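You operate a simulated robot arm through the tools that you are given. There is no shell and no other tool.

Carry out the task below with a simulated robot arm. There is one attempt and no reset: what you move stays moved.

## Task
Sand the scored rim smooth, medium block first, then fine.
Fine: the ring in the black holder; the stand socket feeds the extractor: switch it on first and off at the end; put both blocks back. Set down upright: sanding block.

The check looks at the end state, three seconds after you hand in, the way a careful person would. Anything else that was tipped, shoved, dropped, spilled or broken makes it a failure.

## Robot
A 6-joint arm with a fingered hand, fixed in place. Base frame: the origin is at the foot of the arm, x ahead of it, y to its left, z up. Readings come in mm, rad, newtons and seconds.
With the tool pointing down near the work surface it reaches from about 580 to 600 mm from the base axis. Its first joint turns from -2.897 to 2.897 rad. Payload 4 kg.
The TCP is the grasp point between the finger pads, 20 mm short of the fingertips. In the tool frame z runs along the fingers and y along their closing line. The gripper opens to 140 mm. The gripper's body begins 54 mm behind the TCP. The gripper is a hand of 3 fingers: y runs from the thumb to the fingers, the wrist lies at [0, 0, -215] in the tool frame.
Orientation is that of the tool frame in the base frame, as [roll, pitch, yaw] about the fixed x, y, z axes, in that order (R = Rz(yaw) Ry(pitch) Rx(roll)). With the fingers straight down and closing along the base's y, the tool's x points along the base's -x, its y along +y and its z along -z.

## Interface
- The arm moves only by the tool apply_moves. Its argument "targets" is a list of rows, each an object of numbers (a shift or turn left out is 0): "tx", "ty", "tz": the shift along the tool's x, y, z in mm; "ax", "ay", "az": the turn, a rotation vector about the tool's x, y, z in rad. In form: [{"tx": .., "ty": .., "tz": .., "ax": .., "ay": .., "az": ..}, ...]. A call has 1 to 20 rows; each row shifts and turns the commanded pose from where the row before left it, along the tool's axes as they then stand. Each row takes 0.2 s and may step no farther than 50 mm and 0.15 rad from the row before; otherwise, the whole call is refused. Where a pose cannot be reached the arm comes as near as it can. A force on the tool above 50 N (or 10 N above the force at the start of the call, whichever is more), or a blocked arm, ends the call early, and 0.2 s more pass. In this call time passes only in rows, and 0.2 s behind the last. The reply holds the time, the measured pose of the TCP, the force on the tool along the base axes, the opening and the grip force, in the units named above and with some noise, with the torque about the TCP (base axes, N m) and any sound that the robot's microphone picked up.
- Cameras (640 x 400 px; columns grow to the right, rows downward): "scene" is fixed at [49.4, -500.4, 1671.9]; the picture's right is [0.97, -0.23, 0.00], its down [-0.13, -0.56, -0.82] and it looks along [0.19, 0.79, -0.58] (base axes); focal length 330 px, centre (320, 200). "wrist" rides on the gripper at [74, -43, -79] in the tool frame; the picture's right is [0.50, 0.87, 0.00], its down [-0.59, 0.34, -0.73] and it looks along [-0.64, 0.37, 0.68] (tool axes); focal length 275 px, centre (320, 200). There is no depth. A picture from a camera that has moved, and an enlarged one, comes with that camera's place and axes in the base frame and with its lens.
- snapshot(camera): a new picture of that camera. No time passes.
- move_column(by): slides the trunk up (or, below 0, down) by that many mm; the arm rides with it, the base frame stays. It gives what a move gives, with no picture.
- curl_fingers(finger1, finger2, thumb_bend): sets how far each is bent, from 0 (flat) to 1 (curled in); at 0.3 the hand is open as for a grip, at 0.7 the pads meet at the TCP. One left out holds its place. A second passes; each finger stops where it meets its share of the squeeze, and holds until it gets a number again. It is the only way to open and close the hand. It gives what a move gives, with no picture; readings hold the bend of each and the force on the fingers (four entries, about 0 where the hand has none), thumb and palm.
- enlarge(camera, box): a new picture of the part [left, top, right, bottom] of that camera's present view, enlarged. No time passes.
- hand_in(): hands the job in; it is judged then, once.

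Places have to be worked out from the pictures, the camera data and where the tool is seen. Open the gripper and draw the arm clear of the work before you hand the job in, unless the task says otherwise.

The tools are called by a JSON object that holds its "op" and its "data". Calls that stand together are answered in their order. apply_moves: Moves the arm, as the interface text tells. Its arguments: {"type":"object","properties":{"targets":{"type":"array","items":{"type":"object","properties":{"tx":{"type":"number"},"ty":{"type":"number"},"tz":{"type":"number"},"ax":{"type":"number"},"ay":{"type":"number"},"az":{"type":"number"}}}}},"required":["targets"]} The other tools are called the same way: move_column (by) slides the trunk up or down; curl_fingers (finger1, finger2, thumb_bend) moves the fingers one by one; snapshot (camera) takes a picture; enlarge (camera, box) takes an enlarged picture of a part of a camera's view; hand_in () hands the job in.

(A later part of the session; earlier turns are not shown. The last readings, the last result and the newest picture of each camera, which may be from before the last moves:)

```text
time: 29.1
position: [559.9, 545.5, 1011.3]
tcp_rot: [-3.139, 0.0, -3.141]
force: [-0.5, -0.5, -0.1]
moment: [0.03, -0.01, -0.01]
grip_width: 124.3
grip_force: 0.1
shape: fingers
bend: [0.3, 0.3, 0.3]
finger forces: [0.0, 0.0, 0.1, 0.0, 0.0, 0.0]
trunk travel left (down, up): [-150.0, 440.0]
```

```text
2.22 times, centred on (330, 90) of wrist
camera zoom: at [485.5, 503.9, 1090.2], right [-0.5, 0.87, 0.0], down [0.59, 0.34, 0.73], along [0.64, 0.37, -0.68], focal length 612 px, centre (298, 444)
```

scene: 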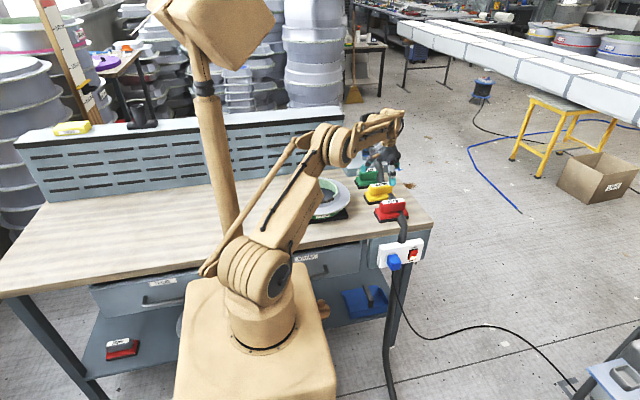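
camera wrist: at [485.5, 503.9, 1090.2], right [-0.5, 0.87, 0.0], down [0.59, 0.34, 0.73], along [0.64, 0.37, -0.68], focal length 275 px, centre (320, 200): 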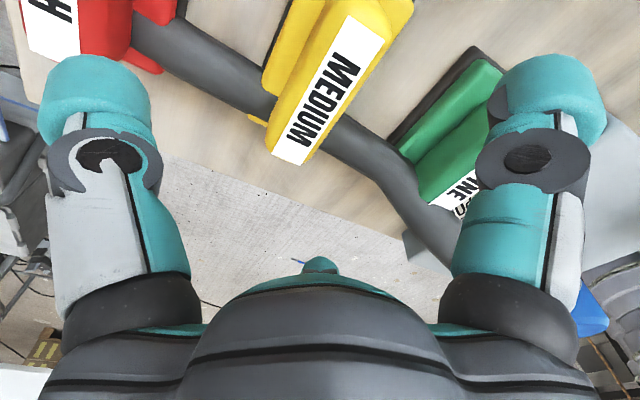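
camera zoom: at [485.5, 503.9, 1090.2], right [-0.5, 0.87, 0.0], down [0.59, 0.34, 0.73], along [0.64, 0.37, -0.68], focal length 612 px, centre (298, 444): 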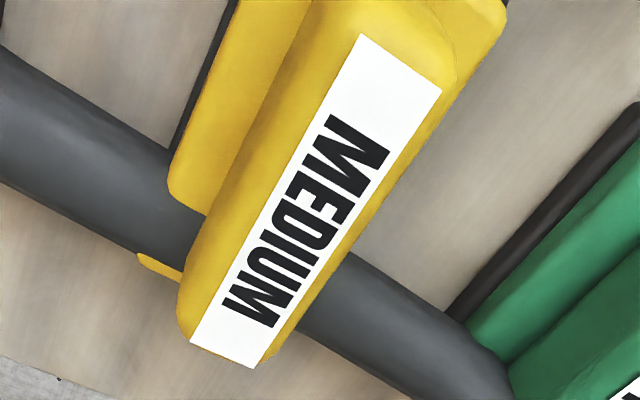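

Two-view triangulation now gives consistent values: handle tops z≈951.5, MEDIUM centre ≈(550.7, 541.3), FINE ≈(551.5, 661.4), so the table is near z≈880. I half-close the digits to 0.45 so the thumb clears the ROUGH handle, and align over MEDIUM.

{"op": "curl_fingers", "data": {"finger1": 0.45, "finger2": 0.45, "thumb_bend": 0.45}}

{"op": "apply_moves", "data": {"targets": [{"tx": 8.5, "ty": -4}, {"tz": 20}, {}]}}

{"op": "snapshot", "data": {"camera": "wrist"}}

{"op": "enlarge", "data": {"camera": "scene", "box": [350, 140, 420, 200]}}

```text
time: 30.1
position: [559.1, 546.7, 1011.1]
tcp_rot: [-3.14, -0.001, 3.141]
force: [-1.1, -0.4, 0.0]
moment: [-0.02, 0.02, -0.03]
grip_width: 79.5
grip_force: 0.0
shape: fingers
bend: [0.45, 0.45, 0.45]
finger forces: [0.0, 0.0, 0.1, 0.0, 0.0, 0.0]
trunk travel left (down, up): [-150.0, 440.0]
```

```text
time: 30.9
position: [552.0, 540.4, 992.3]
tcp_rot: [-3.14, 0.001, -3.14]
force: [0.2, -1.1, -0.7]
moment: [0.03, -0.01, -0.04]
grip_width: 79.8
grip_force: 0.1
shape: fingers
bend: [0.45, 0.45, 0.45]
finger forces: [0.1, 0.0, 0.0, 0.1, 0.0, 0.0]
trunk travel left (down, up): [-150.0, 440.0]
```

```text
taken
camera wrist: at [477.7, 499.2, 1071.3], right [-0.5, 0.87, 0.0], down [0.59, 0.34, 0.73], along [0.64, 0.37, -0.68], focal length 275 px, centre (320, 200)
```

wrist: 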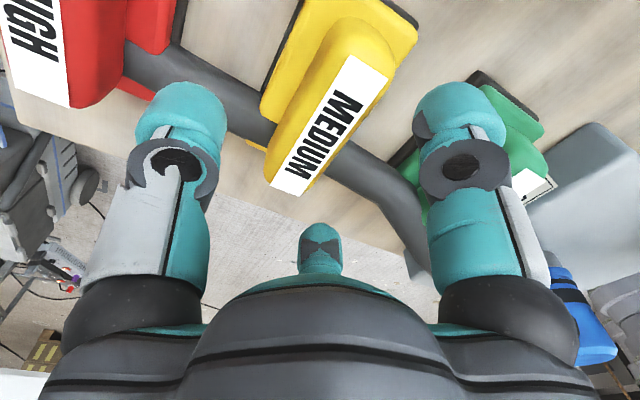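

```text
6.67 times, centred on (385, 170) of scene
camera zoom: at [49.4, -500.4, 1671.9], right [0.97, -0.23, 0.0], down [-0.13, -0.56, -0.82], along [0.19, 0.79, -0.58], focal length 2199 px, centre (-113, 400)
```

zoom: 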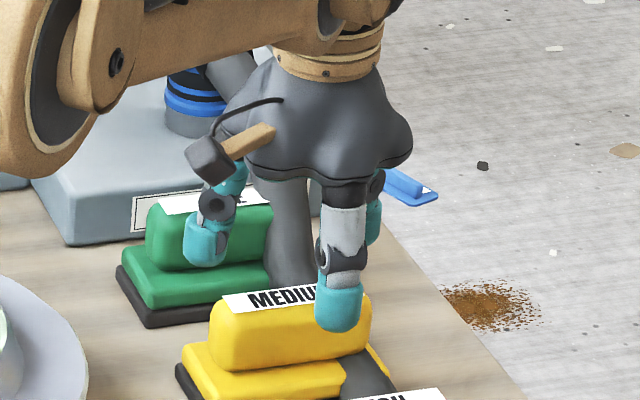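

Block centre reads (549, 541) and the TCP is at (552, 540.4), so it is aligned. I descend to z≈938 in small steps.

{"op": "apply_moves", "data": {"targets": [{"tx": 2, "ty": 0.5, "tz": 10}, {"tz": 12}, {"tz": 12}, {"tz": 10}, {"tz": 10}, {}]}}

{"op": "snapshot", "data": {"camera": "wrist"}}

{"op": "enlarge", "data": {"camera": "scene", "box": [350, 150, 420, 210]}}

```text
time: 32.3
position: [549.3, 542.2, 937.9]
tcp_rot: [-3.139, -0.001, -3.141]
force: [0.3, -0.2, 0.1]
moment: [0.08, -0.02, -0.01]
grip_width: 79.9
grip_force: 0.0
shape: fingers
bend: [0.45, 0.45, 0.45]
finger forces: [0.0, 0.0, 0.0, 0.1, 0.0, 0.0]
trunk travel left (down, up): [-150.0, 440.0]
```

```text
taken
camera wrist: at [475.1, 499.7, 1018.0], right [-0.5, 0.87, 0.0], down [0.59, 0.34, 0.73], along [0.64, 0.37, -0.68], focal length 275 px, centre (320, 200)
```

wrist: 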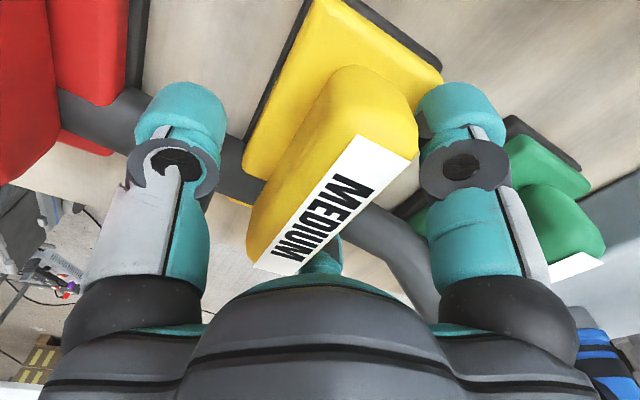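

```text
6.67 times, centred on (385, 180) of scene
camera zoom: at [49.4, -500.4, 1671.9], right [0.97, -0.23, 0.0], down [-0.13, -0.56, -0.82], along [0.19, 0.79, -0.58], focal length 2199 px, centre (-113, 333)
```

zoom: 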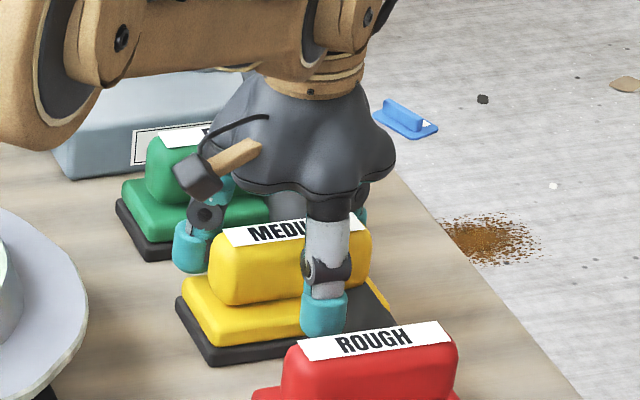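

The handle lies between thumb and fingers with no contact force. I raise 2 mm for base clearance and close all digits.

{"op": "apply_moves", "data": {"targets": [{"tz": -2, "ty": -1}, {}]}}

{"op": "curl_fingers", "data": {"finger1": 0.7, "finger2": 0.7, "thumb_bend": 0.7}}

{"op": "snapshot", "data": {"camera": "wrist"}}

{"op": "enlarge", "data": {"camera": "scene", "box": [350, 150, 420, 210]}}

```text
time: 32.9
position: [549.1, 541.4, 941.7]
tcp_rot: [-3.139, 0.0, -3.142]
force: [0.0, 0.4, -0.5]
moment: [0.01, 0.04, -0.01]
grip_width: 79.8
grip_force: 0.2
shape: fingers
bend: [0.45, 0.45, 0.45]
finger forces: [0.3, 0.3, 0.1, 0.0, 0.0, 0.0]
trunk travel left (down, up): [-150.0, 440.0]
```

```text
time: 33.9
position: [550.7, 541.6, 940.5]
tcp_rot: [-3.141, -0.001, -3.141]
force: [0.6, -1.1, 0.2]
moment: [-0.13, 0.02, -0.01]
grip_width: 40.4
grip_force: 22.5
shape: fingers
bend: [0.59, 0.58, 0.58]
finger forces: [11.4, 10.8, 0.0, 0.0, 22.6, 0.0]
trunk travel left (down, up): [-150.0, 440.0]
```

```text
taken
camera wrist: at [475.3, 498.8, 1020.1], right [-0.5, 0.87, 0.0], down [0.59, 0.34, 0.73], along [0.64, 0.37, -0.68], focal length 275 px, centre (320, 200)
```

wrist: 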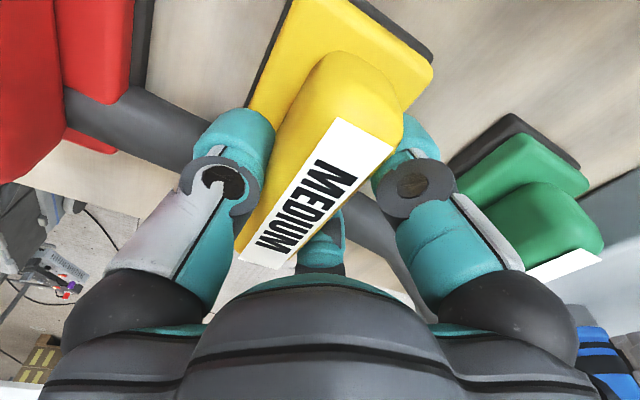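

```text
6.67 times, centred on (385, 180) of scene
camera zoom: at [49.4, -500.4, 1671.9], right [0.97, -0.23, 0.0], down [-0.13, -0.56, -0.82], along [0.19, 0.79, -0.58], focal length 2199 px, centre (-113, 333)
```

zoom: 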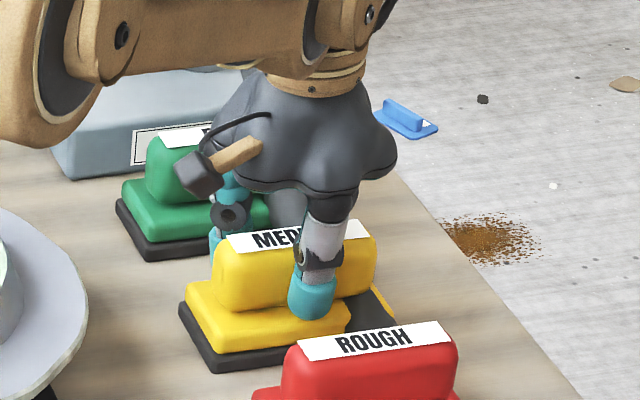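

The handle is gripped with 22 N (the hand's 120° layout holds it ~7 mm toward the thumb side). I lift straight up and check that the block comes along level.

{"op": "apply_moves", "data": {"targets": [{"tz": -8}, {"tz": -12}, {"tz": -20}, {"tz": -30}, {"tz": -30}, {"tz": -30}, {"tz": -30}, {}]}}

{"op": "snapshot", "data": {"camera": "wrist"}}

{"op": "enlarge", "data": {"camera": "scene", "box": [340, 120, 430, 220]}}

```text
time: 35.7
position: [550.4, 541.0, 1100.2]
tcp_rot: [-3.14, 0.0, -3.141]
force: [0.2, 0.4, -1.4]
moment: [0.02, -0.03, -0.03]
grip_width: 40.3
grip_force: 22.2
shape: fingers
bend: [0.59, 0.58, 0.58]
finger forces: [11.2, 11.1, 0.1, 0.0, 22.2, 0.1]
trunk travel left (down, up): [-150.0, 440.0]
```

```text
taken
camera wrist: at [475.7, 498.9, 1180.5], right [-0.5, 0.87, 0.0], down [0.59, 0.34, 0.73], along [0.64, 0.37, -0.68], focal length 275 px, centre (320, 200)
```

wrist: 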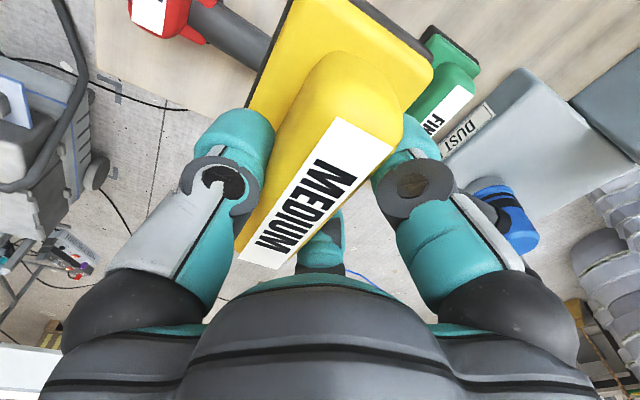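

```text
4.00 times, centred on (385, 170) of scene
camera zoom: at [49.4, -500.4, 1671.9], right [0.97, -0.23, 0.0], down [-0.13, -0.56, -0.82], along [0.19, 0.79, -0.58], focal length 1320 px, centre (60, 320)
```

zoom: 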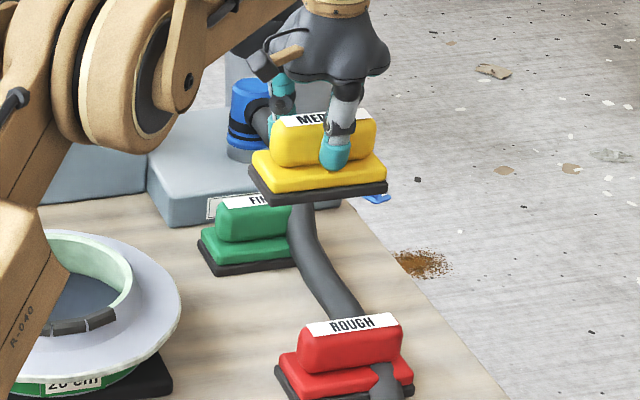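

The block came up level with its grip steady. I carry it over the near (scored) side of the ring at height, with the pad centre (TCP minus ~7.5 mm in y) over the arc at about (288, 468).

{"op": "apply_moves", "data": {"targets": [{"tx": 37.5, "ty": -9.4}, {"tx": 37.5, "ty": -9.4}, {"tx": 37.5, "ty": -9.4}, {"tx": 37.5, "ty": -9.4}, {"tx": 37.5, "ty": -9.4}, {"tx": 37.5, "ty": -9.4}, {"tx": 37.5, "ty": -9.1}, {}, {"tz": 15}, {"tz": 15}, {}]}}

{"op": "snapshot", "data": {"camera": "wrist"}}

{"op": "snapshot", "data": {"camera": "scene"}}

{"op": "enlarge", "data": {"camera": "scene", "box": [270, 130, 360, 230]}}

```text
time: 38.1
position: [287.1, 474.3, 1071.7]
tcp_rot: [-3.138, 0.0, 3.141]
force: [-0.4, 0.3, -1.9]
moment: [0.02, 0.0, -0.01]
grip_width: 40.3
grip_force: 22.5
shape: fingers
bend: [0.59, 0.58, 0.58]
finger forces: [11.1, 11.1, 0.0, 0.0, 22.2, 0.0]
trunk travel left (down, up): [-150.0, 440.0]
```

```text
taken
camera wrist: at [213.0, 432.7, 1151.0], right [-0.5, 0.87, 0.0], down [0.59, 0.34, 0.73], along [0.64, 0.37, -0.68], focal length 275 px, centre (320, 200)
```

wrist: 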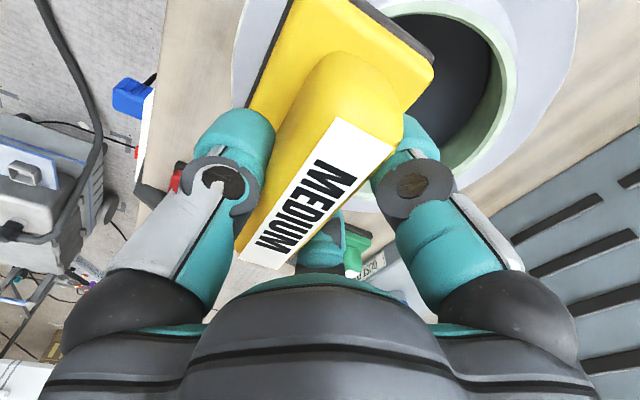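

```text
taken
```

scene: 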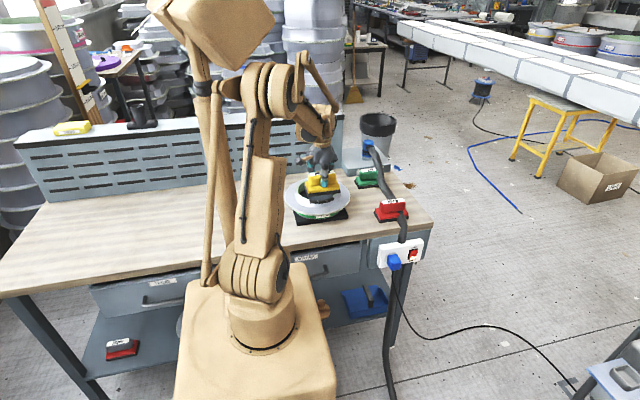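

```text
4.00 times, centred on (315, 180) of scene
camera zoom: at [49.4, -500.4, 1671.9], right [0.97, -0.23, 0.0], down [-0.13, -0.56, -0.82], along [0.19, 0.79, -0.58], focal length 1320 px, centre (340, 280)
```

zoom: 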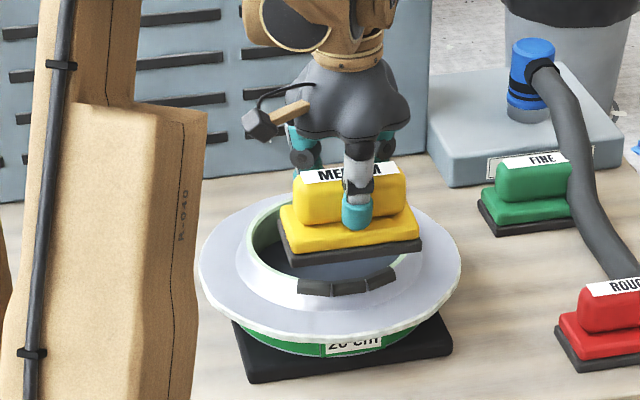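

The pad overhangs the scored arc properly in the scene view; I shift 6 mm toward -y for full cover and descend to a few mm above the expected contact (TCP ≈1030).

{"op": "apply_moves", "data": {"targets": [{"ty": -6}, {"tz": 10}, {"tz": 10}, {"tz": 8}, {}]}}

{"op": "enlarge", "data": {"camera": "scene", "box": [270, 130, 360, 230]}}

```text
time: 39.3
position: [287.6, 469.9, 1041.8]
tcp_rot: [-3.14, 0.0, 3.141]
force: [-0.7, -0.2, -1.6]
moment: [0.01, 0.0, 0.01]
grip_width: 39.7
grip_force: 22.5
shape: fingers
bend: [0.59, 0.58, 0.58]
finger forces: [11.3, 11.1, 0.0, 0.0, 22.3, 0.0]
trunk travel left (down, up): [-150.0, 440.0]
```

```text
4.00 times, centred on (315, 180) of scene
camera zoom: at [49.4, -500.4, 1671.9], right [0.97, -0.23, 0.0], down [-0.13, -0.56, -0.82], along [0.19, 0.79, -0.58], focal length 1320 px, centre (340, 280)
```

zoom: 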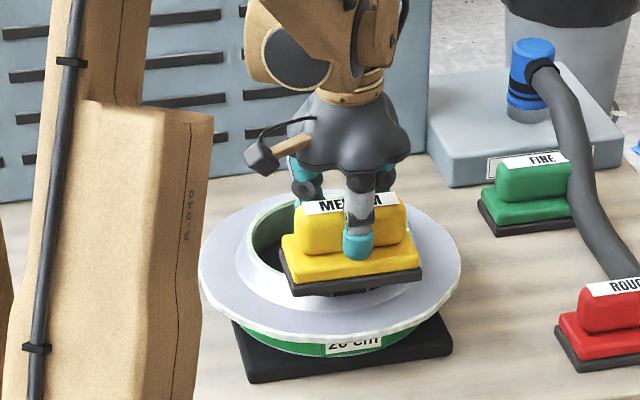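

Gap is roughly 10 mm. I lower in 2 mm steps, watching for the contact force.

{"op": "apply_moves", "data": {"targets": [{"tz": 2}, {"tz": 2}, {"tz": 2}, {}]}}

```text
time: 40.3
position: [286.0, 469.6, 1037.6]
tcp_rot: [-3.138, 0.0, 3.14]
force: [-0.6, 0.3, -1.5]
moment: [0.01, -0.01, 0.0]
grip_width: 40.3
grip_force: 22.2
shape: fingers
bend: [0.59, 0.58, 0.58]
finger forces: [11.3, 11.0, 0.0, 0.1, 22.3, 0.0]
trunk travel left (down, up): [-150.0, 440.0]
```

No contact yet at z≈1037. I go on in 2 mm steps.

{"op": "apply_moves", "data": {"targets": [{"tz": 2}, {"tz": 2}, {}]}}

{"op": "apply_moves", "data": {"targets": [{"tz": 2}, {}]}}

```text
time: 41.1
position: [286.8, 469.7, 1032.9]
tcp_rot: [-3.139, 0.0, -3.141]
force: [0.6, -0.4, -1.3]
moment: [0.04, 0.0, 0.02]
grip_width: 39.9
grip_force: 22.3
shape: fingers
bend: [0.59, 0.58, 0.58]
finger forces: [11.3, 11.1, 0.2, 0.1, 22.4, 0.1]
trunk travel left (down, up): [-150.0, 440.0]
```

```text
time: 41.7
position: [286.7, 468.8, 1028.9]
tcp_rot: [-3.139, 0.001, -3.141]
force: [0.0, -0.5, -1.1]
moment: [0.01, 0.02, -0.02]
grip_width: 40.4
grip_force: 22.4
shape: fingers
bend: [0.59, 0.58, 0.58]
finger forces: [11.2, 11.0, 0.0, 0.0, 22.3, 0.0]
trunk travel left (down, up): [-150.0, 440.0]
```

Still free at z≈1029; I continue down in 2 mm steps.

{"op": "apply_moves", "data": {"targets": [{"tz": 2}, {}]}}

{"op": "apply_moves", "data": {"targets": [{"tz": 2}, {}]}}

{"op": "enlarge", "data": {"camera": "scene", "box": [290, 160, 350, 220]}}

```text
time: 42.3
position: [286.4, 468.7, 1029.6]
tcp_rot: [-3.14, 0.001, -3.14]
force: [2.6, 1.8, 19.6]
moment: [-0.02, -0.01, 0.01]
grip_width: 39.8
grip_force: 25.2
shape: fingers
bend: [0.59, 0.58, 0.58]
finger forces: [14.1, 12.6, 0.1, 0.0, 24.0, 0.0]
trunk travel left (down, up): [-150.0, 440.0]
```

```text
time: 42.9
position: [286.0, 468.0, 1028.0]
tcp_rot: [3.141, -0.001, 3.141]
force: [6.0, 1.0, 36.2]
moment: [-0.15, -0.02, 0.02]
grip_width: 39.5
grip_force: 29.5
shape: fingers
bend: [0.59, 0.58, 0.58]
finger forces: [17.1, 13.5, 0.0, 0.0, 28.1, 0.1]
trunk travel left (down, up): [-150.0, 440.0]
```

```text
6.67 times, centred on (320, 190) of scene
camera zoom: at [49.4, -500.4, 1671.9], right [0.97, -0.23, 0.0], down [-0.13, -0.56, -0.82], along [0.19, 0.79, -0.58], focal length 2199 px, centre (320, 267)
```

zoom: 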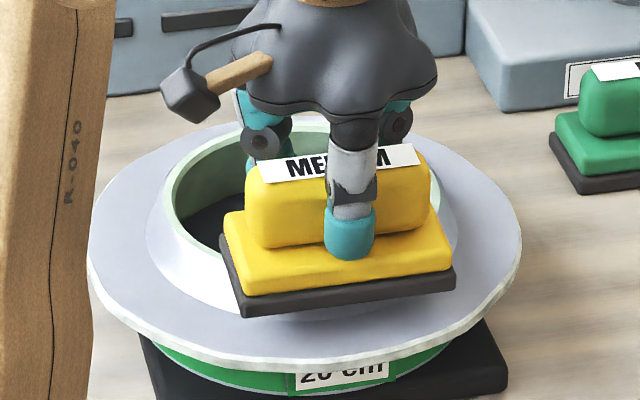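

Contact found at TCP z≈1029 (≈8 N/mm). I ease off to roughly 10–12 N and make the first sanding strokes along the arc.

{"op": "apply_moves", "data": {"targets": [{"tz": -3}, {"tx": 10}, {"tx": 10}, {"tx": 10}, {"tx": -10}, {"tx": -10}, {"tx": -10}, {"tx": -10}, {"tx": -10}, {"tx": -10}, {"tx": 10}, {"tx": 10}, {"tx": 10}, {}]}}

{"op": "enlarge", "data": {"camera": "scene", "box": [270, 150, 360, 230]}}

```text
time: 45.9
position: [286.4, 470.2, 1030.2]
tcp_rot: [-3.139, 0.001, 3.14]
force: [0.4, -0.3, -1.0]
moment: [-0.02, 0.03, 0.0]
grip_width: 39.7
grip_force: 26.3
shape: fingers
bend: [0.59, 0.58, 0.58]
finger forces: [13.8, 12.5, 0.0, 0.0, 26.4, 0.0]
trunk travel left (down, up): [-150.0, 440.0]
```

```text
5.00 times, centred on (315, 190) of scene
camera zoom: at [49.4, -500.4, 1671.9], right [0.97, -0.23, 0.0], down [-0.13, -0.56, -0.82], along [0.19, 0.79, -0.58], focal length 1649 px, centre (345, 250)
```

zoom: 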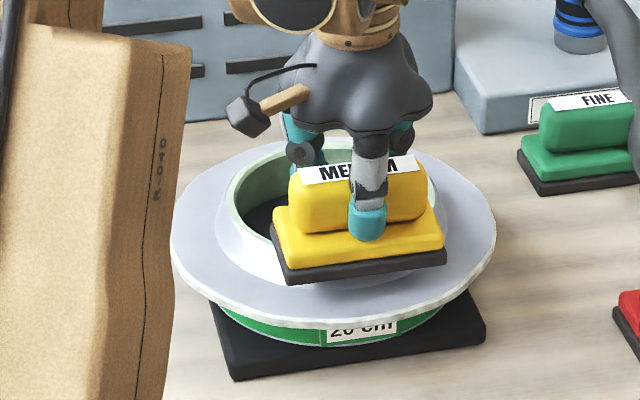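

Contact was lost (the block seated slightly in the grip). I lower 1 mm at a time to get about 10 N.

{"op": "apply_moves", "data": {"targets": [{"tz": 1}, {}]}}

{"op": "apply_moves", "data": {"targets": [{"tz": 0.7}, {}]}}

```text
time: 46.5
position: [286.2, 470.1, 1028.0]
tcp_rot: [-3.139, -0.001, 3.142]
force: [2.1, 1.7, 11.7]
moment: [0.1, 0.03, -0.02]
grip_width: 39.4
grip_force: 28.1
shape: fingers
bend: [0.59, 0.58, 0.58]
finger forces: [16.2, 13.7, 0.0, 0.0, 26.4, 0.0]
trunk travel left (down, up): [-150.0, 440.0]
```

```text
time: 47.1
position: [286.6, 469.9, 1029.0]
tcp_rot: [-3.14, 0.0, 3.14]
force: [5.8, 6.3, 24.6]
moment: [0.17, -0.05, -0.04]
grip_width: 39.3
grip_force: 30.1
shape: fingers
bend: [0.59, 0.58, 0.58]
finger forces: [18.7, 14.6, 0.0, 0.1, 26.4, 0.1]
trunk travel left (down, up): [-150.0, 440.0]
```

About 18 N/mm now; I back off 0.5 mm for ~14 N and stroke in x, reading the force at a stroke end.

{"op": "apply_moves", "data": {"targets": [{"tz": -0.5}, {"tx": 8}, {"tx": 8}, {"tx": 8}]}}

{"op": "apply_moves", "data": {"targets": [{"tx": -8}, {"tx": -8}, {"tx": -8}, {"tx": -8}, {"tx": -8}, {"tx": -8}]}}

{"op": "apply_moves", "data": {"targets": [{"tx": 8}, {"tx": 8}, {"tx": 8}]}}

```text
time: 48.1
position: [262.8, 468.3, 1028.0]
tcp_rot: [-3.141, 0.002, 3.14]
force: [7.0, -0.8, 24.6]
moment: [-0.15, -0.38, 0.04]
grip_width: 39.4
grip_force: 30.3
shape: fingers
bend: [0.59, 0.59, 0.58]
finger forces: [16.3, 14.6, 0.1, 0.0, 29.6, 0.0]
trunk travel left (down, up): [-150.0, 440.0]
```

```text
time: 49.5
position: [308.8, 469.3, 1027.8]
tcp_rot: [-3.14, 0.0, 3.14]
force: [-2.1, -0.3, 4.7]
moment: [-0.02, 0.33, 0.01]
grip_width: 39.8
grip_force: 29.1
shape: fingers
bend: [0.59, 0.59, 0.58]
finger forces: [15.3, 13.5, 0.0, 0.0, 29.1, 0.0]
trunk travel left (down, up): [-150.0, 440.0]
```

```text
time: 50.3
position: [285.5, 469.3, 1027.9]
tcp_rot: [-3.139, -0.002, 3.139]
force: [3.6, -0.8, 13.1]
moment: [-0.13, 0.17, 0.06]
grip_width: 39.5
grip_force: 29.6
shape: fingers
bend: [0.59, 0.59, 0.58]
finger forces: [16.1, 13.7, 0.0, 0.0, 29.6, 0.0]
trunk travel left (down, up): [-150.0, 440.0]
```

The pad is in contact, but the centre of pressure stays near x≈260, so mostly the left patch is being pressed. I lift and look at how the three patches have changed.

{"op": "apply_moves", "data": {"targets": [{"tz": -5}, {"tz": -20}, {"tz": -30}, {"ty": 40}, {"ty": 40}, {}]}}

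{"op": "enlarge", "data": {"camera": "scene", "box": [290, 180, 350, 220]}}

{"op": "snapshot", "data": {"camera": "wrist"}}

```text
time: 51.7
position: [284.2, 550.7, 1083.4]
tcp_rot: [-3.141, -0.001, -3.141]
force: [0.2, 0.3, -1.7]
moment: [0.04, -0.01, 0.0]
grip_width: 39.8
grip_force: 28.5
shape: fingers
bend: [0.59, 0.59, 0.58]
finger forces: [14.6, 13.7, 0.0, 0.1, 28.5, 0.1]
trunk travel left (down, up): [-150.0, 440.0]
```

```text
10.00 times, centred on (320, 200) of scene
camera zoom: at [49.4, -500.4, 1671.9], right [0.97, -0.23, 0.0], down [-0.13, -0.56, -0.82], along [0.19, 0.79, -0.58], focal length 3299 px, centre (320, 200)
```

zoom: 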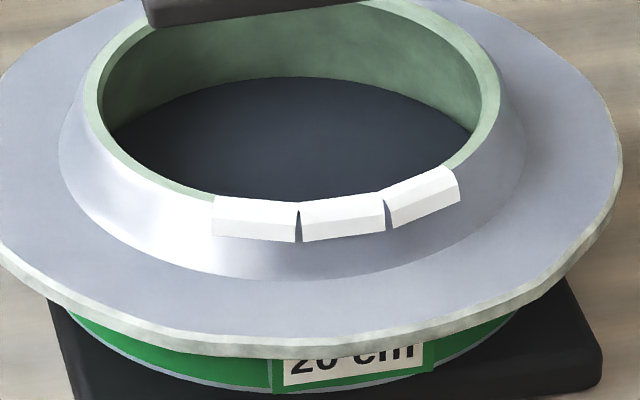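

```text
taken
camera wrist: at [210.2, 508.3, 1163.4], right [-0.5, 0.87, 0.0], down [0.59, 0.34, 0.73], along [0.64, 0.37, -0.68], focal length 275 px, centre (320, 200)
```

wrist: 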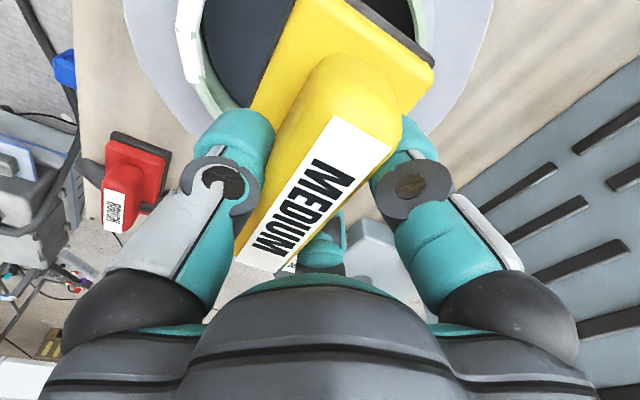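

All three patches turned from dark to uniformly pale, so the medium pass reached each of them. I look closer to judge whether any is less treated.

{"op": "enlarge", "data": {"camera": "scene", "box": [306, 192, 338, 208]}}

{"op": "enlarge", "data": {"camera": "wrist", "box": [160, 0, 260, 120]}}

```text
16.00 times, centred on (322, 200) of scene
camera zoom: at [49.4, -500.4, 1671.9], right [0.97, -0.23, 0.0], down [-0.13, -0.56, -0.82], along [0.19, 0.79, -0.58], focal length 5278 px, centre (288, 200)
```

zoom: 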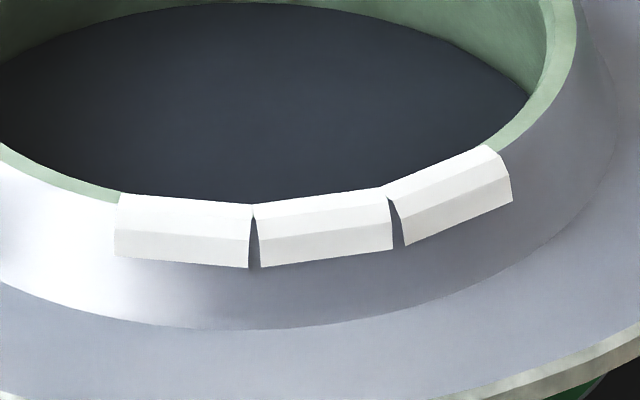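

```text
3.33 times, centred on (210, 60) of wrist
camera zoom: at [210.2, 508.3, 1163.4], right [-0.5, 0.87, 0.0], down [0.59, 0.34, 0.73], along [0.64, 0.37, -0.68], focal length 918 px, centre (687, 667)
```

zoom: 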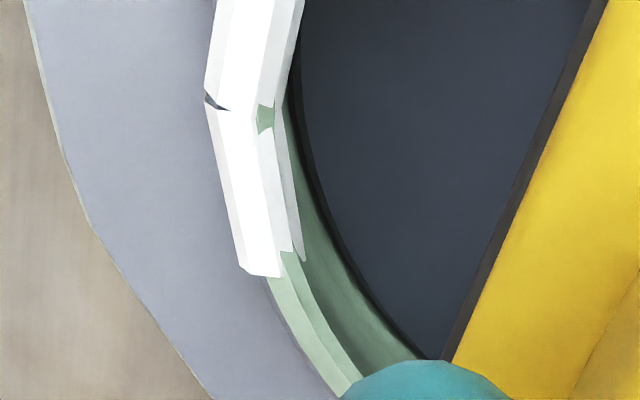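

All three look uniformly pale. To be sure of even medium coverage I make one more light pass following the arc before putting the block back.

{"op": "apply_moves", "data": {"targets": [{"ty": -40}, {"ty": -40}, {"tz": 30}, {"tz": 20}, {"tz": 3}, {}]}}

{"op": "apply_moves", "data": {"targets": [{"tz": 1}, {"tz": 1}, {}]}}

```text
time: 53.1
position: [287.1, 469.8, 1029.6]
tcp_rot: [-3.139, 0.001, -3.141]
force: [0.0, -0.8, -2.1]
moment: [-0.02, 0.0, -0.03]
grip_width: 39.6
grip_force: 28.1
shape: fingers
bend: [0.59, 0.59, 0.58]
finger forces: [14.6, 13.6, 0.1, 0.0, 28.2, 0.0]
trunk travel left (down, up): [-150.0, 440.0]
```

```text
time: 53.9
position: [286.7, 469.9, 1028.7]
tcp_rot: [-3.138, 0.001, -3.141]
force: [0.2, 2.0, 6.3]
moment: [0.13, 0.2, -0.1]
grip_width: 39.8
grip_force: 29.2
shape: fingers
bend: [0.59, 0.59, 0.58]
finger forces: [17.0, 13.7, 0.0, 0.1, 27.9, 0.1]
trunk travel left (down, up): [-150.0, 440.0]
```

Contact at about 8 N. I sweep along the arc to the right and then the left, following its curve.

{"op": "apply_moves", "data": {"targets": [{"tz": 0.4}, {"tx": -9, "ty": 0.5, "tz": 0.1}, {"tx": -9, "ty": 1.5, "tz": 0.1}, {"tx": -9, "ty": 2.6, "tz": 0.1}, {"tx": -9, "ty": 3.7, "tz": 0.1}]}}

{"op": "apply_moves", "data": {"targets": [{"tx": 9, "ty": -3.7, "tz": -0.1}, {"tx": 9, "ty": -2.6, "tz": -0.1}, {"tx": 9, "ty": -1.5, "tz": -0.1}, {"tx": 9, "ty": -0.5, "tz": -0.1}, {"tx": 9, "ty": 0.5, "tz": -0.1}, {"tx": 9, "ty": 1.5, "tz": -0.1}, {"tx": 9, "ty": 2.6, "tz": -0.1}, {"tx": 9, "ty": 3.7, "tz": -0.1}]}}

{"op": "apply_moves", "data": {"targets": [{"tx": -9, "ty": -3.7, "tz": 0.1}, {"tx": -9, "ty": -2.6, "tz": 0.1}, {"tx": -9, "ty": -1.5, "tz": 0.1}, {"tx": -9, "ty": -0.5, "tz": 0.1}]}}

```text
time: 55.1
position: [322.0, 477.9, 1030.2]
tcp_rot: [-3.139, 0.0, -3.141]
force: [-1.2, -0.6, 2.5]
moment: [-0.12, 0.25, 0.03]
grip_width: 39.6
grip_force: 28.5
shape: fingers
bend: [0.59, 0.59, 0.58]
finger forces: [14.6, 13.3, 0.1, 0.0, 28.6, 0.0]
trunk travel left (down, up): [-150.0, 440.0]
```

```text
time: 56.9
position: [250.6, 478.9, 1030.1]
tcp_rot: [-3.139, 0.001, 3.141]
force: [0.9, -0.3, -1.3]
moment: [0.01, -0.03, -0.02]
grip_width: 39.7
grip_force: 27.9
shape: fingers
bend: [0.59, 0.59, 0.58]
finger forces: [14.5, 13.7, 0.0, 0.1, 28.2, 0.0]
trunk travel left (down, up): [-150.0, 440.0]
```

```text
time: 57.9
position: [287.3, 469.1, 1029.9]
tcp_rot: [3.141, -0.002, 3.14]
force: [0.2, -0.4, -1.4]
moment: [0.01, 0.0, 0.02]
grip_width: 39.5
grip_force: 28.5
shape: fingers
bend: [0.59, 0.59, 0.58]
finger forces: [14.5, 13.5, 0.0, 0.0, 28.2, 0.0]
trunk travel left (down, up): [-150.0, 440.0]
```

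Contact faded during that sweep; I press ~1 mm deeper and make two proper back-and-forth strokes.

{"op": "apply_moves", "data": {"targets": [{"tz": 1.0}, {}]}}

{"op": "apply_moves", "data": {"targets": [{"tz": 0.3}, {"tx": -8}, {"tx": -8}, {"tx": -8}, {"tx": -8}, {"tx": 8}, {"tx": 8}, {"tx": 8}, {"tx": 8}, {"tx": 8}, {"tx": 8}, {"tx": 8}, {"tx": 8}, {"tx": -8}, {"tx": -8}, {"tx": -8}, {"tx": -8}]}}

{"op": "apply_moves", "data": {"targets": [{"tz": -5}, {"tz": -20}, {"tz": -30}, {"tz": -20, "ty": 30}, {"ty": 40}, {}]}}

{"op": "enlarge", "data": {"camera": "scene", "box": [290, 180, 350, 220]}}

```text
time: 58.5
position: [287.6, 469.3, 1028.6]
tcp_rot: [-3.141, 0.0, 3.141]
force: [0.2, 0.0, 0.1]
moment: [0.02, 0.02, 0.02]
grip_width: 39.5
grip_force: 28.4
shape: fingers
bend: [0.59, 0.59, 0.58]
finger forces: [14.6, 13.6, 0.0, 0.0, 28.2, 0.1]
trunk travel left (down, up): [-150.0, 440.0]
```

```text
time: 62.1
position: [287.0, 468.8, 1028.6]
tcp_rot: [-3.139, 0.0, -3.141]
force: [-5.0, 1.7, 16.3]
moment: [-0.05, 0.44, -0.02]
grip_width: 39.4
grip_force: 32.1
shape: fingers
bend: [0.59, 0.59, 0.58]
finger forces: [17.3, 15.4, 0.1, 0.0, 31.0, 0.0]
trunk travel left (down, up): [-150.0, 440.0]
```

```text
time: 63.5
position: [287.1, 538.8, 1101.0]
tcp_rot: [-3.14, -0.001, 3.142]
force: [0.3, -0.3, -2.6]
moment: [0.01, -0.01, -0.02]
grip_width: 39.6
grip_force: 29.6
shape: fingers
bend: [0.59, 0.59, 0.58]
finger forces: [15.1, 14.2, 0.1, 0.0, 29.4, 0.1]
trunk travel left (down, up): [-150.0, 440.0]
```

```text
10.00 times, centred on (320, 200) of scene
camera zoom: at [49.4, -500.4, 1671.9], right [0.97, -0.23, 0.0], down [-0.13, -0.56, -0.82], along [0.19, 0.79, -0.58], focal length 3299 px, centre (320, 200)
```

zoom: 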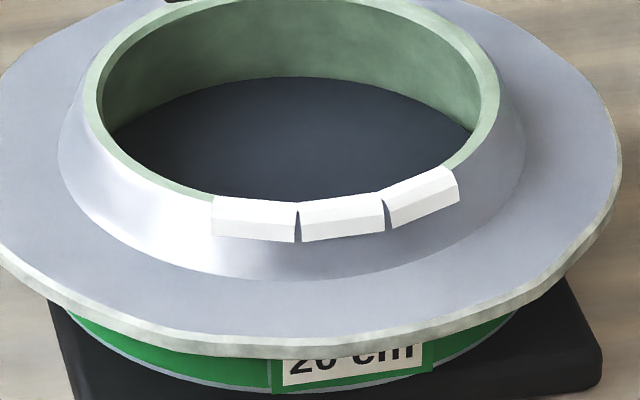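

Nothing changes further, so the medium stage is complete on all three patches. I check the block's pose in the hand before returning it.

{"op": "snapshot", "data": {"camera": "wrist"}}

{"op": "enlarge", "data": {"camera": "scene", "box": [270, 120, 440, 230]}}

```text
taken
camera wrist: at [213.4, 496.7, 1180.8], right [-0.5, 0.87, 0.0], down [0.59, 0.34, 0.73], along [0.64, 0.37, -0.68], focal length 275 px, centre (320, 200)
```

wrist: 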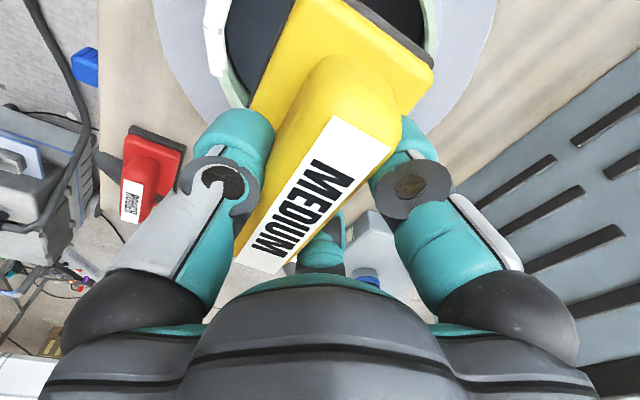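

```text
3.64 times, centred on (355, 175) of scene
camera zoom: at [49.4, -500.4, 1671.9], right [0.97, -0.23, 0.0], down [-0.13, -0.56, -0.82], along [0.19, 0.79, -0.58], focal length 1200 px, centre (193, 291)
```

zoom: 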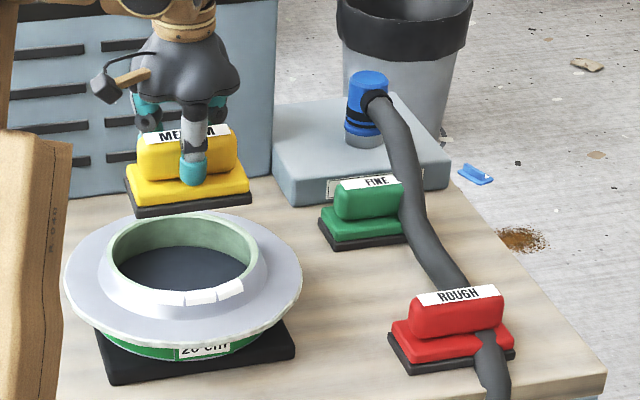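

The block sits nearly as gripped. I carry it back over its place (TCP target ≈(551, 549)) and come down to ~20 mm above set-down height.

{"op": "apply_moves", "data": {"targets": [{"tx": -44, "ty": 1.7}, {"tx": -44, "ty": 1.7}, {"tx": -44, "ty": 1.7}, {"tx": -44, "ty": 1.7}, {"tx": -44, "ty": 1.7}, {"tx": -44, "ty": 1.7}, {}, {"tz": 35}, {"tz": 35}, {"tz": 35}, {"tz": 32}, {}]}}

{"op": "snapshot", "data": {"camera": "wrist"}}

{"op": "enlarge", "data": {"camera": "scene", "box": [340, 150, 430, 230]}}

```text
time: 66.1
position: [552.1, 546.3, 964.0]
tcp_rot: [-3.141, -0.001, 3.141]
force: [-0.4, -1.2, -2.3]
moment: [-0.01, 0.01, 0.0]
grip_width: 39.7
grip_force: 27.7
shape: fingers
bend: [0.59, 0.59, 0.58]
finger forces: [14.0, 13.2, 0.1, 0.0, 27.5, 0.0]
trunk travel left (down, up): [-150.0, 440.0]
```

```text
taken
camera wrist: at [478.4, 503.9, 1043.3], right [-0.5, 0.87, 0.0], down [0.59, 0.34, 0.73], along [0.64, 0.37, -0.68], focal length 275 px, centre (320, 200)
```

wrist: 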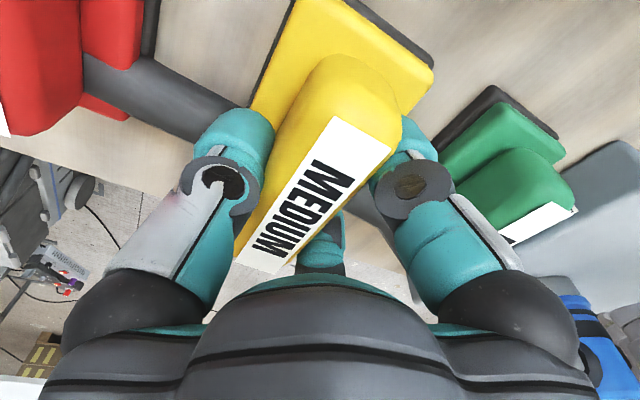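

```text
5.00 times, centred on (385, 190) of scene
camera zoom: at [49.4, -500.4, 1671.9], right [0.97, -0.23, 0.0], down [-0.13, -0.56, -0.82], along [0.19, 0.79, -0.58], focal length 1649 px, centre (-5, 250)
```

zoom: 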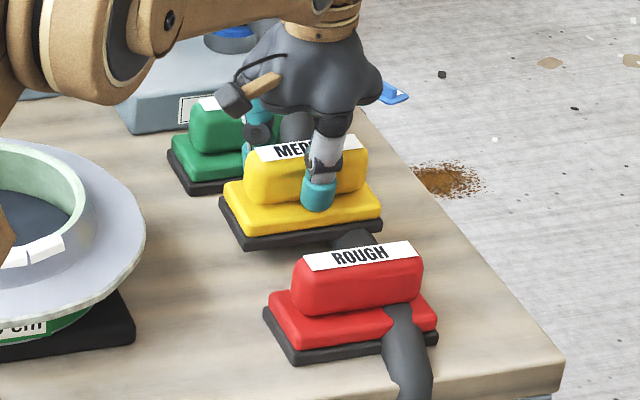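

The block hovers ~23 mm above its place. I shift 2.5 mm in +y and lower gradually to detect the table.

{"op": "apply_moves", "data": {"targets": [{"ty": 2.5, "tz": 8}, {"tz": 6}, {"tz": 4}, {}]}}

{"op": "apply_moves", "data": {"targets": [{"tz": 2}, {"tz": 1.5}, {}]}}

```text
time: 67.1
position: [552.2, 551.6, 944.8]
tcp_rot: [-3.141, 0.0, 3.139]
force: [0.0, 1.1, -1.4]
moment: [-0.01, -0.01, 0.0]
grip_width: 39.5
grip_force: 26.8
shape: fingers
bend: [0.59, 0.59, 0.58]
finger forces: [14.0, 13.3, 0.1, 0.1, 27.5, 0.0]
trunk travel left (down, up): [-150.0, 440.0]
```

```text
time: 67.9
position: [552.2, 552.5, 941.7]
tcp_rot: [-3.139, 0.001, 3.141]
force: [0.5, 0.7, -2.1]
moment: [0.04, 0.0, -0.01]
grip_width: 39.4
grip_force: 27.5
shape: fingers
bend: [0.59, 0.59, 0.58]
finger forces: [14.0, 13.3, 0.1, 0.0, 27.4, 0.0]
trunk travel left (down, up): [-150.0, 440.0]
```

No contact yet at z≈941.7; y reads a little high, so I shift -2 mm and continue down in 1 mm steps.

{"op": "apply_moves", "data": {"targets": [{"ty": -2, "tz": 1}, {}]}}

{"op": "apply_moves", "data": {"targets": [{"tz": 1}, {}]}}

{"op": "apply_moves", "data": {"targets": [{"tz": 1}, {}]}}

```text
time: 68.5
position: [552.1, 550.1, 941.6]
tcp_rot: [-3.141, 0.0, 3.141]
force: [-0.2, -0.7, -1.3]
moment: [0.03, 0.01, 0.03]
grip_width: 39.3
grip_force: 27.8
shape: fingers
bend: [0.59, 0.59, 0.58]
finger forces: [14.0, 13.2, 0.1, 0.0, 27.6, 0.1]
trunk travel left (down, up): [-150.0, 440.0]
```

```text
time: 69.1
position: [550.9, 549.7, 940.5]
tcp_rot: [-3.141, 0.0, -3.141]
force: [0.5, -0.5, 0.5]
moment: [-0.1, 0.1, 0.07]
grip_width: 39.5
grip_force: 27.7
shape: fingers
bend: [0.59, 0.59, 0.58]
finger forces: [13.5, 13.6, 0.0, 0.0, 27.6, 0.0]
trunk travel left (down, up): [-150.0, 440.0]
```

```text
time: 69.7
position: [550.3, 549.8, 940.4]
tcp_rot: [-3.141, 0.0, 3.141]
force: [1.9, 1.0, 4.5]
moment: [-0.19, 0.2, 0.01]
grip_width: 39.5
grip_force: 27.8
shape: fingers
bend: [0.59, 0.59, 0.58]
finger forces: [15.3, 13.3, 0.0, 0.0, 27.5, 0.0]
trunk travel left (down, up): [-150.0, 440.0]
```

The block has touched the table (≈6 N). One more slight press to seat it flat, then I open the hand to 0.45.

{"op": "apply_moves", "data": {"targets": [{"tz": 0.6}, {}]}}

{"op": "curl_fingers", "data": {"finger1": 0.45, "finger2": 0.45, "thumb_bend": 0.45}}

{"op": "snapshot", "data": {"camera": "wrist"}}

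{"op": "enlarge", "data": {"camera": "scene", "box": [340, 150, 430, 230]}}

```text
time: 70.3
position: [551.8, 549.5, 939.3]
tcp_rot: [-3.139, 0.0, 3.141]
force: [1.6, -0.4, 6.3]
moment: [-0.33, 0.26, 0.0]
grip_width: 39.4
grip_force: 27.7
shape: fingers
bend: [0.59, 0.59, 0.58]
finger forces: [14.8, 13.4, 0.0, 0.1, 27.8, 0.0]
trunk travel left (down, up): [-150.0, 440.0]
```

```text
time: 71.3
position: [551.1, 550.8, 938.6]
tcp_rot: [-3.141, 0.0, -3.141]
force: [0.9, 0.4, -0.3]
moment: [0.02, -0.04, 0.0]
grip_width: 79.0
grip_force: 0.0
shape: fingers
bend: [0.45, 0.45, 0.45]
finger forces: [0.0, 0.0, 0.0, 0.1, 0.1, 0.1]
trunk travel left (down, up): [-150.0, 440.0]
```

```text
taken
camera wrist: at [476.8, 508.3, 1018.3], right [-0.5, 0.87, 0.0], down [0.59, 0.34, 0.73], along [0.64, 0.37, -0.68], focal length 275 px, centre (320, 200)
```

wrist: 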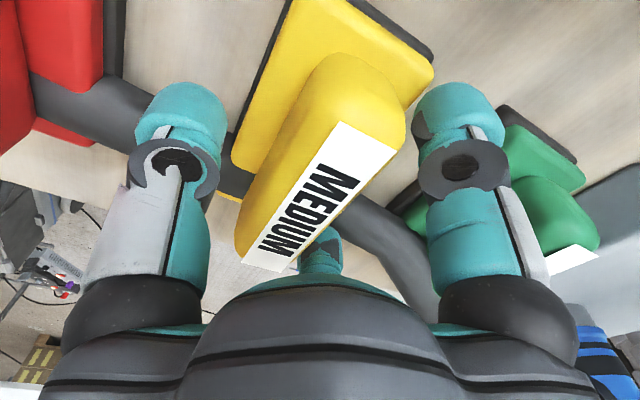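

```text
5.00 times, centred on (385, 190) of scene
camera zoom: at [49.4, -500.4, 1671.9], right [0.97, -0.23, 0.0], down [-0.13, -0.56, -0.82], along [0.19, 0.79, -0.58], focal length 1649 px, centre (-5, 250)
```

zoom: 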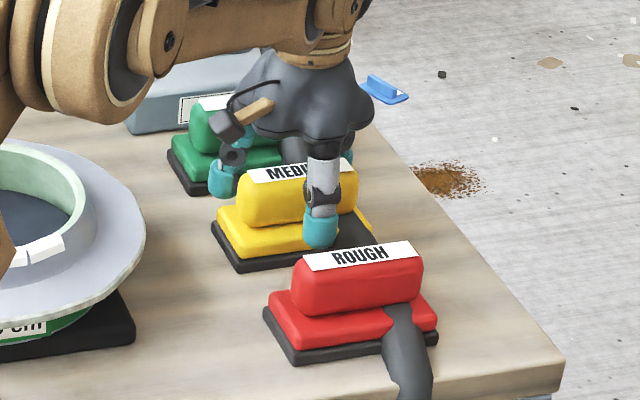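

MEDIUM stands flat back in its place. I rise straight up, then try tool-down reach toward FINE (≈(551, 668)) at a safe height.

{"op": "apply_moves", "data": {"targets": [{"tz": -15}, {"tz": -25}, {"tz": -30}, {"ty": 30}, {"ty": 30}, {"ty": 30}, {"ty": 28}, {}]}}

{"op": "snapshot", "data": {"camera": "wrist"}}

{"op": "snapshot", "data": {"camera": "scene"}}

```text
time: 73.1
position: [525.0, 625.0, 1000.1]
tcp_rot: [3.141, 0.001, -3.141]
force: [0.0, 0.6, -0.3]
moment: [0.01, -0.01, -0.01]
grip_width: 79.3
grip_force: 0.0
shape: fingers
bend: [0.45, 0.45, 0.45]
finger forces: [0.0, 0.0, 0.1, 0.1, 0.1, 0.1]
out of reach, approached as far as the arm can: row 5, 6, 7
trunk travel left (down, up): [-150.0, 440.0]
```

```text
taken
camera wrist: at [449.9, 583.9, 1079.4], right [-0.5, 0.87, 0.0], down [0.59, 0.34, 0.74], along [0.64, 0.37, -0.68], focal length 275 px, centre (320, 200)
```

wrist: 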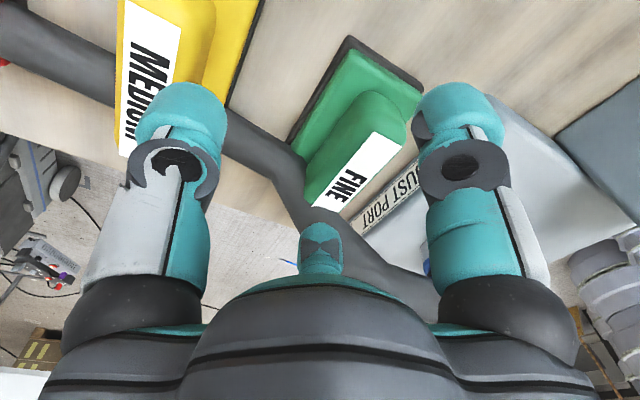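

```text
taken
```

scene: 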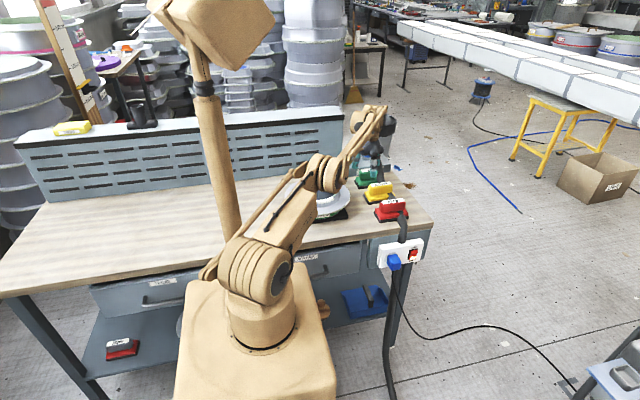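

Straight-down reach ends at r≈816, so FINE (r≈865) needs the tool leaned outward. I enlarge the current view to measure FINE and the extractor box behind it.

{"op": "enlarge", "data": {"camera": "wrist", "box": [270, 20, 450, 240]}}

{"op": "enlarge", "data": {"camera": "scene", "box": [335, 130, 415, 200]}}

{"op": "enlarge", "data": {"camera": "scene", "box": [270, 150, 350, 230]}}

```text
1.82 times, centred on (360, 130) of wrist
camera zoom: at [449.9, 583.9, 1079.4], right [-0.5, 0.87, 0.0], down [0.59, 0.34, 0.74], along [0.64, 0.37, -0.68], focal length 500 px, centre (247, 327)
```

zoom: 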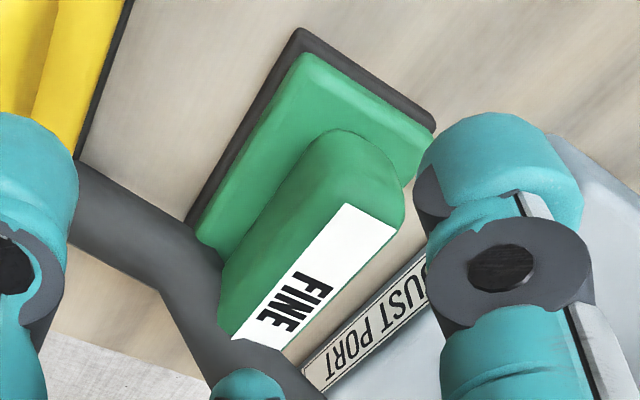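

```text
5.71 times, centred on (375, 165) of scene
camera zoom: at [49.4, -500.4, 1671.9], right [0.97, -0.23, 0.0], down [-0.13, -0.56, -0.82], along [0.19, 0.79, -0.58], focal length 1885 px, centre (6, 400)
```

zoom: 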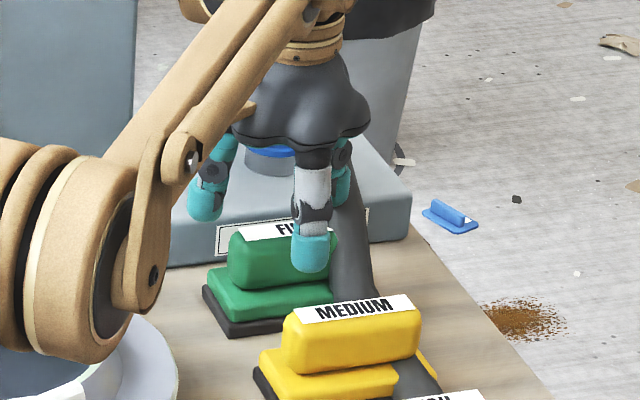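

```text
5.00 times, centred on (310, 190) of scene
camera zoom: at [49.4, -500.4, 1671.9], right [0.97, -0.23, 0.0], down [-0.13, -0.56, -0.82], along [0.19, 0.79, -0.58], focal length 1649 px, centre (370, 250)
```

zoom: 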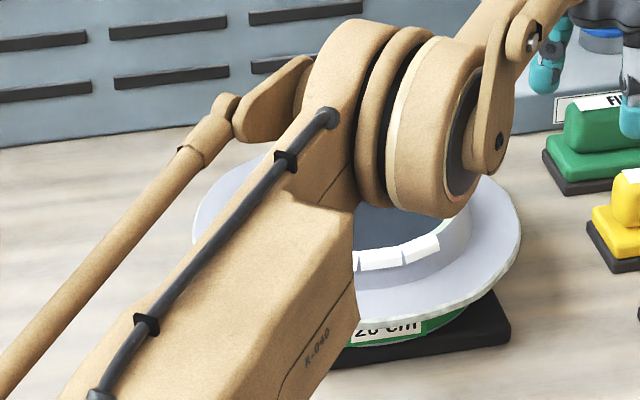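

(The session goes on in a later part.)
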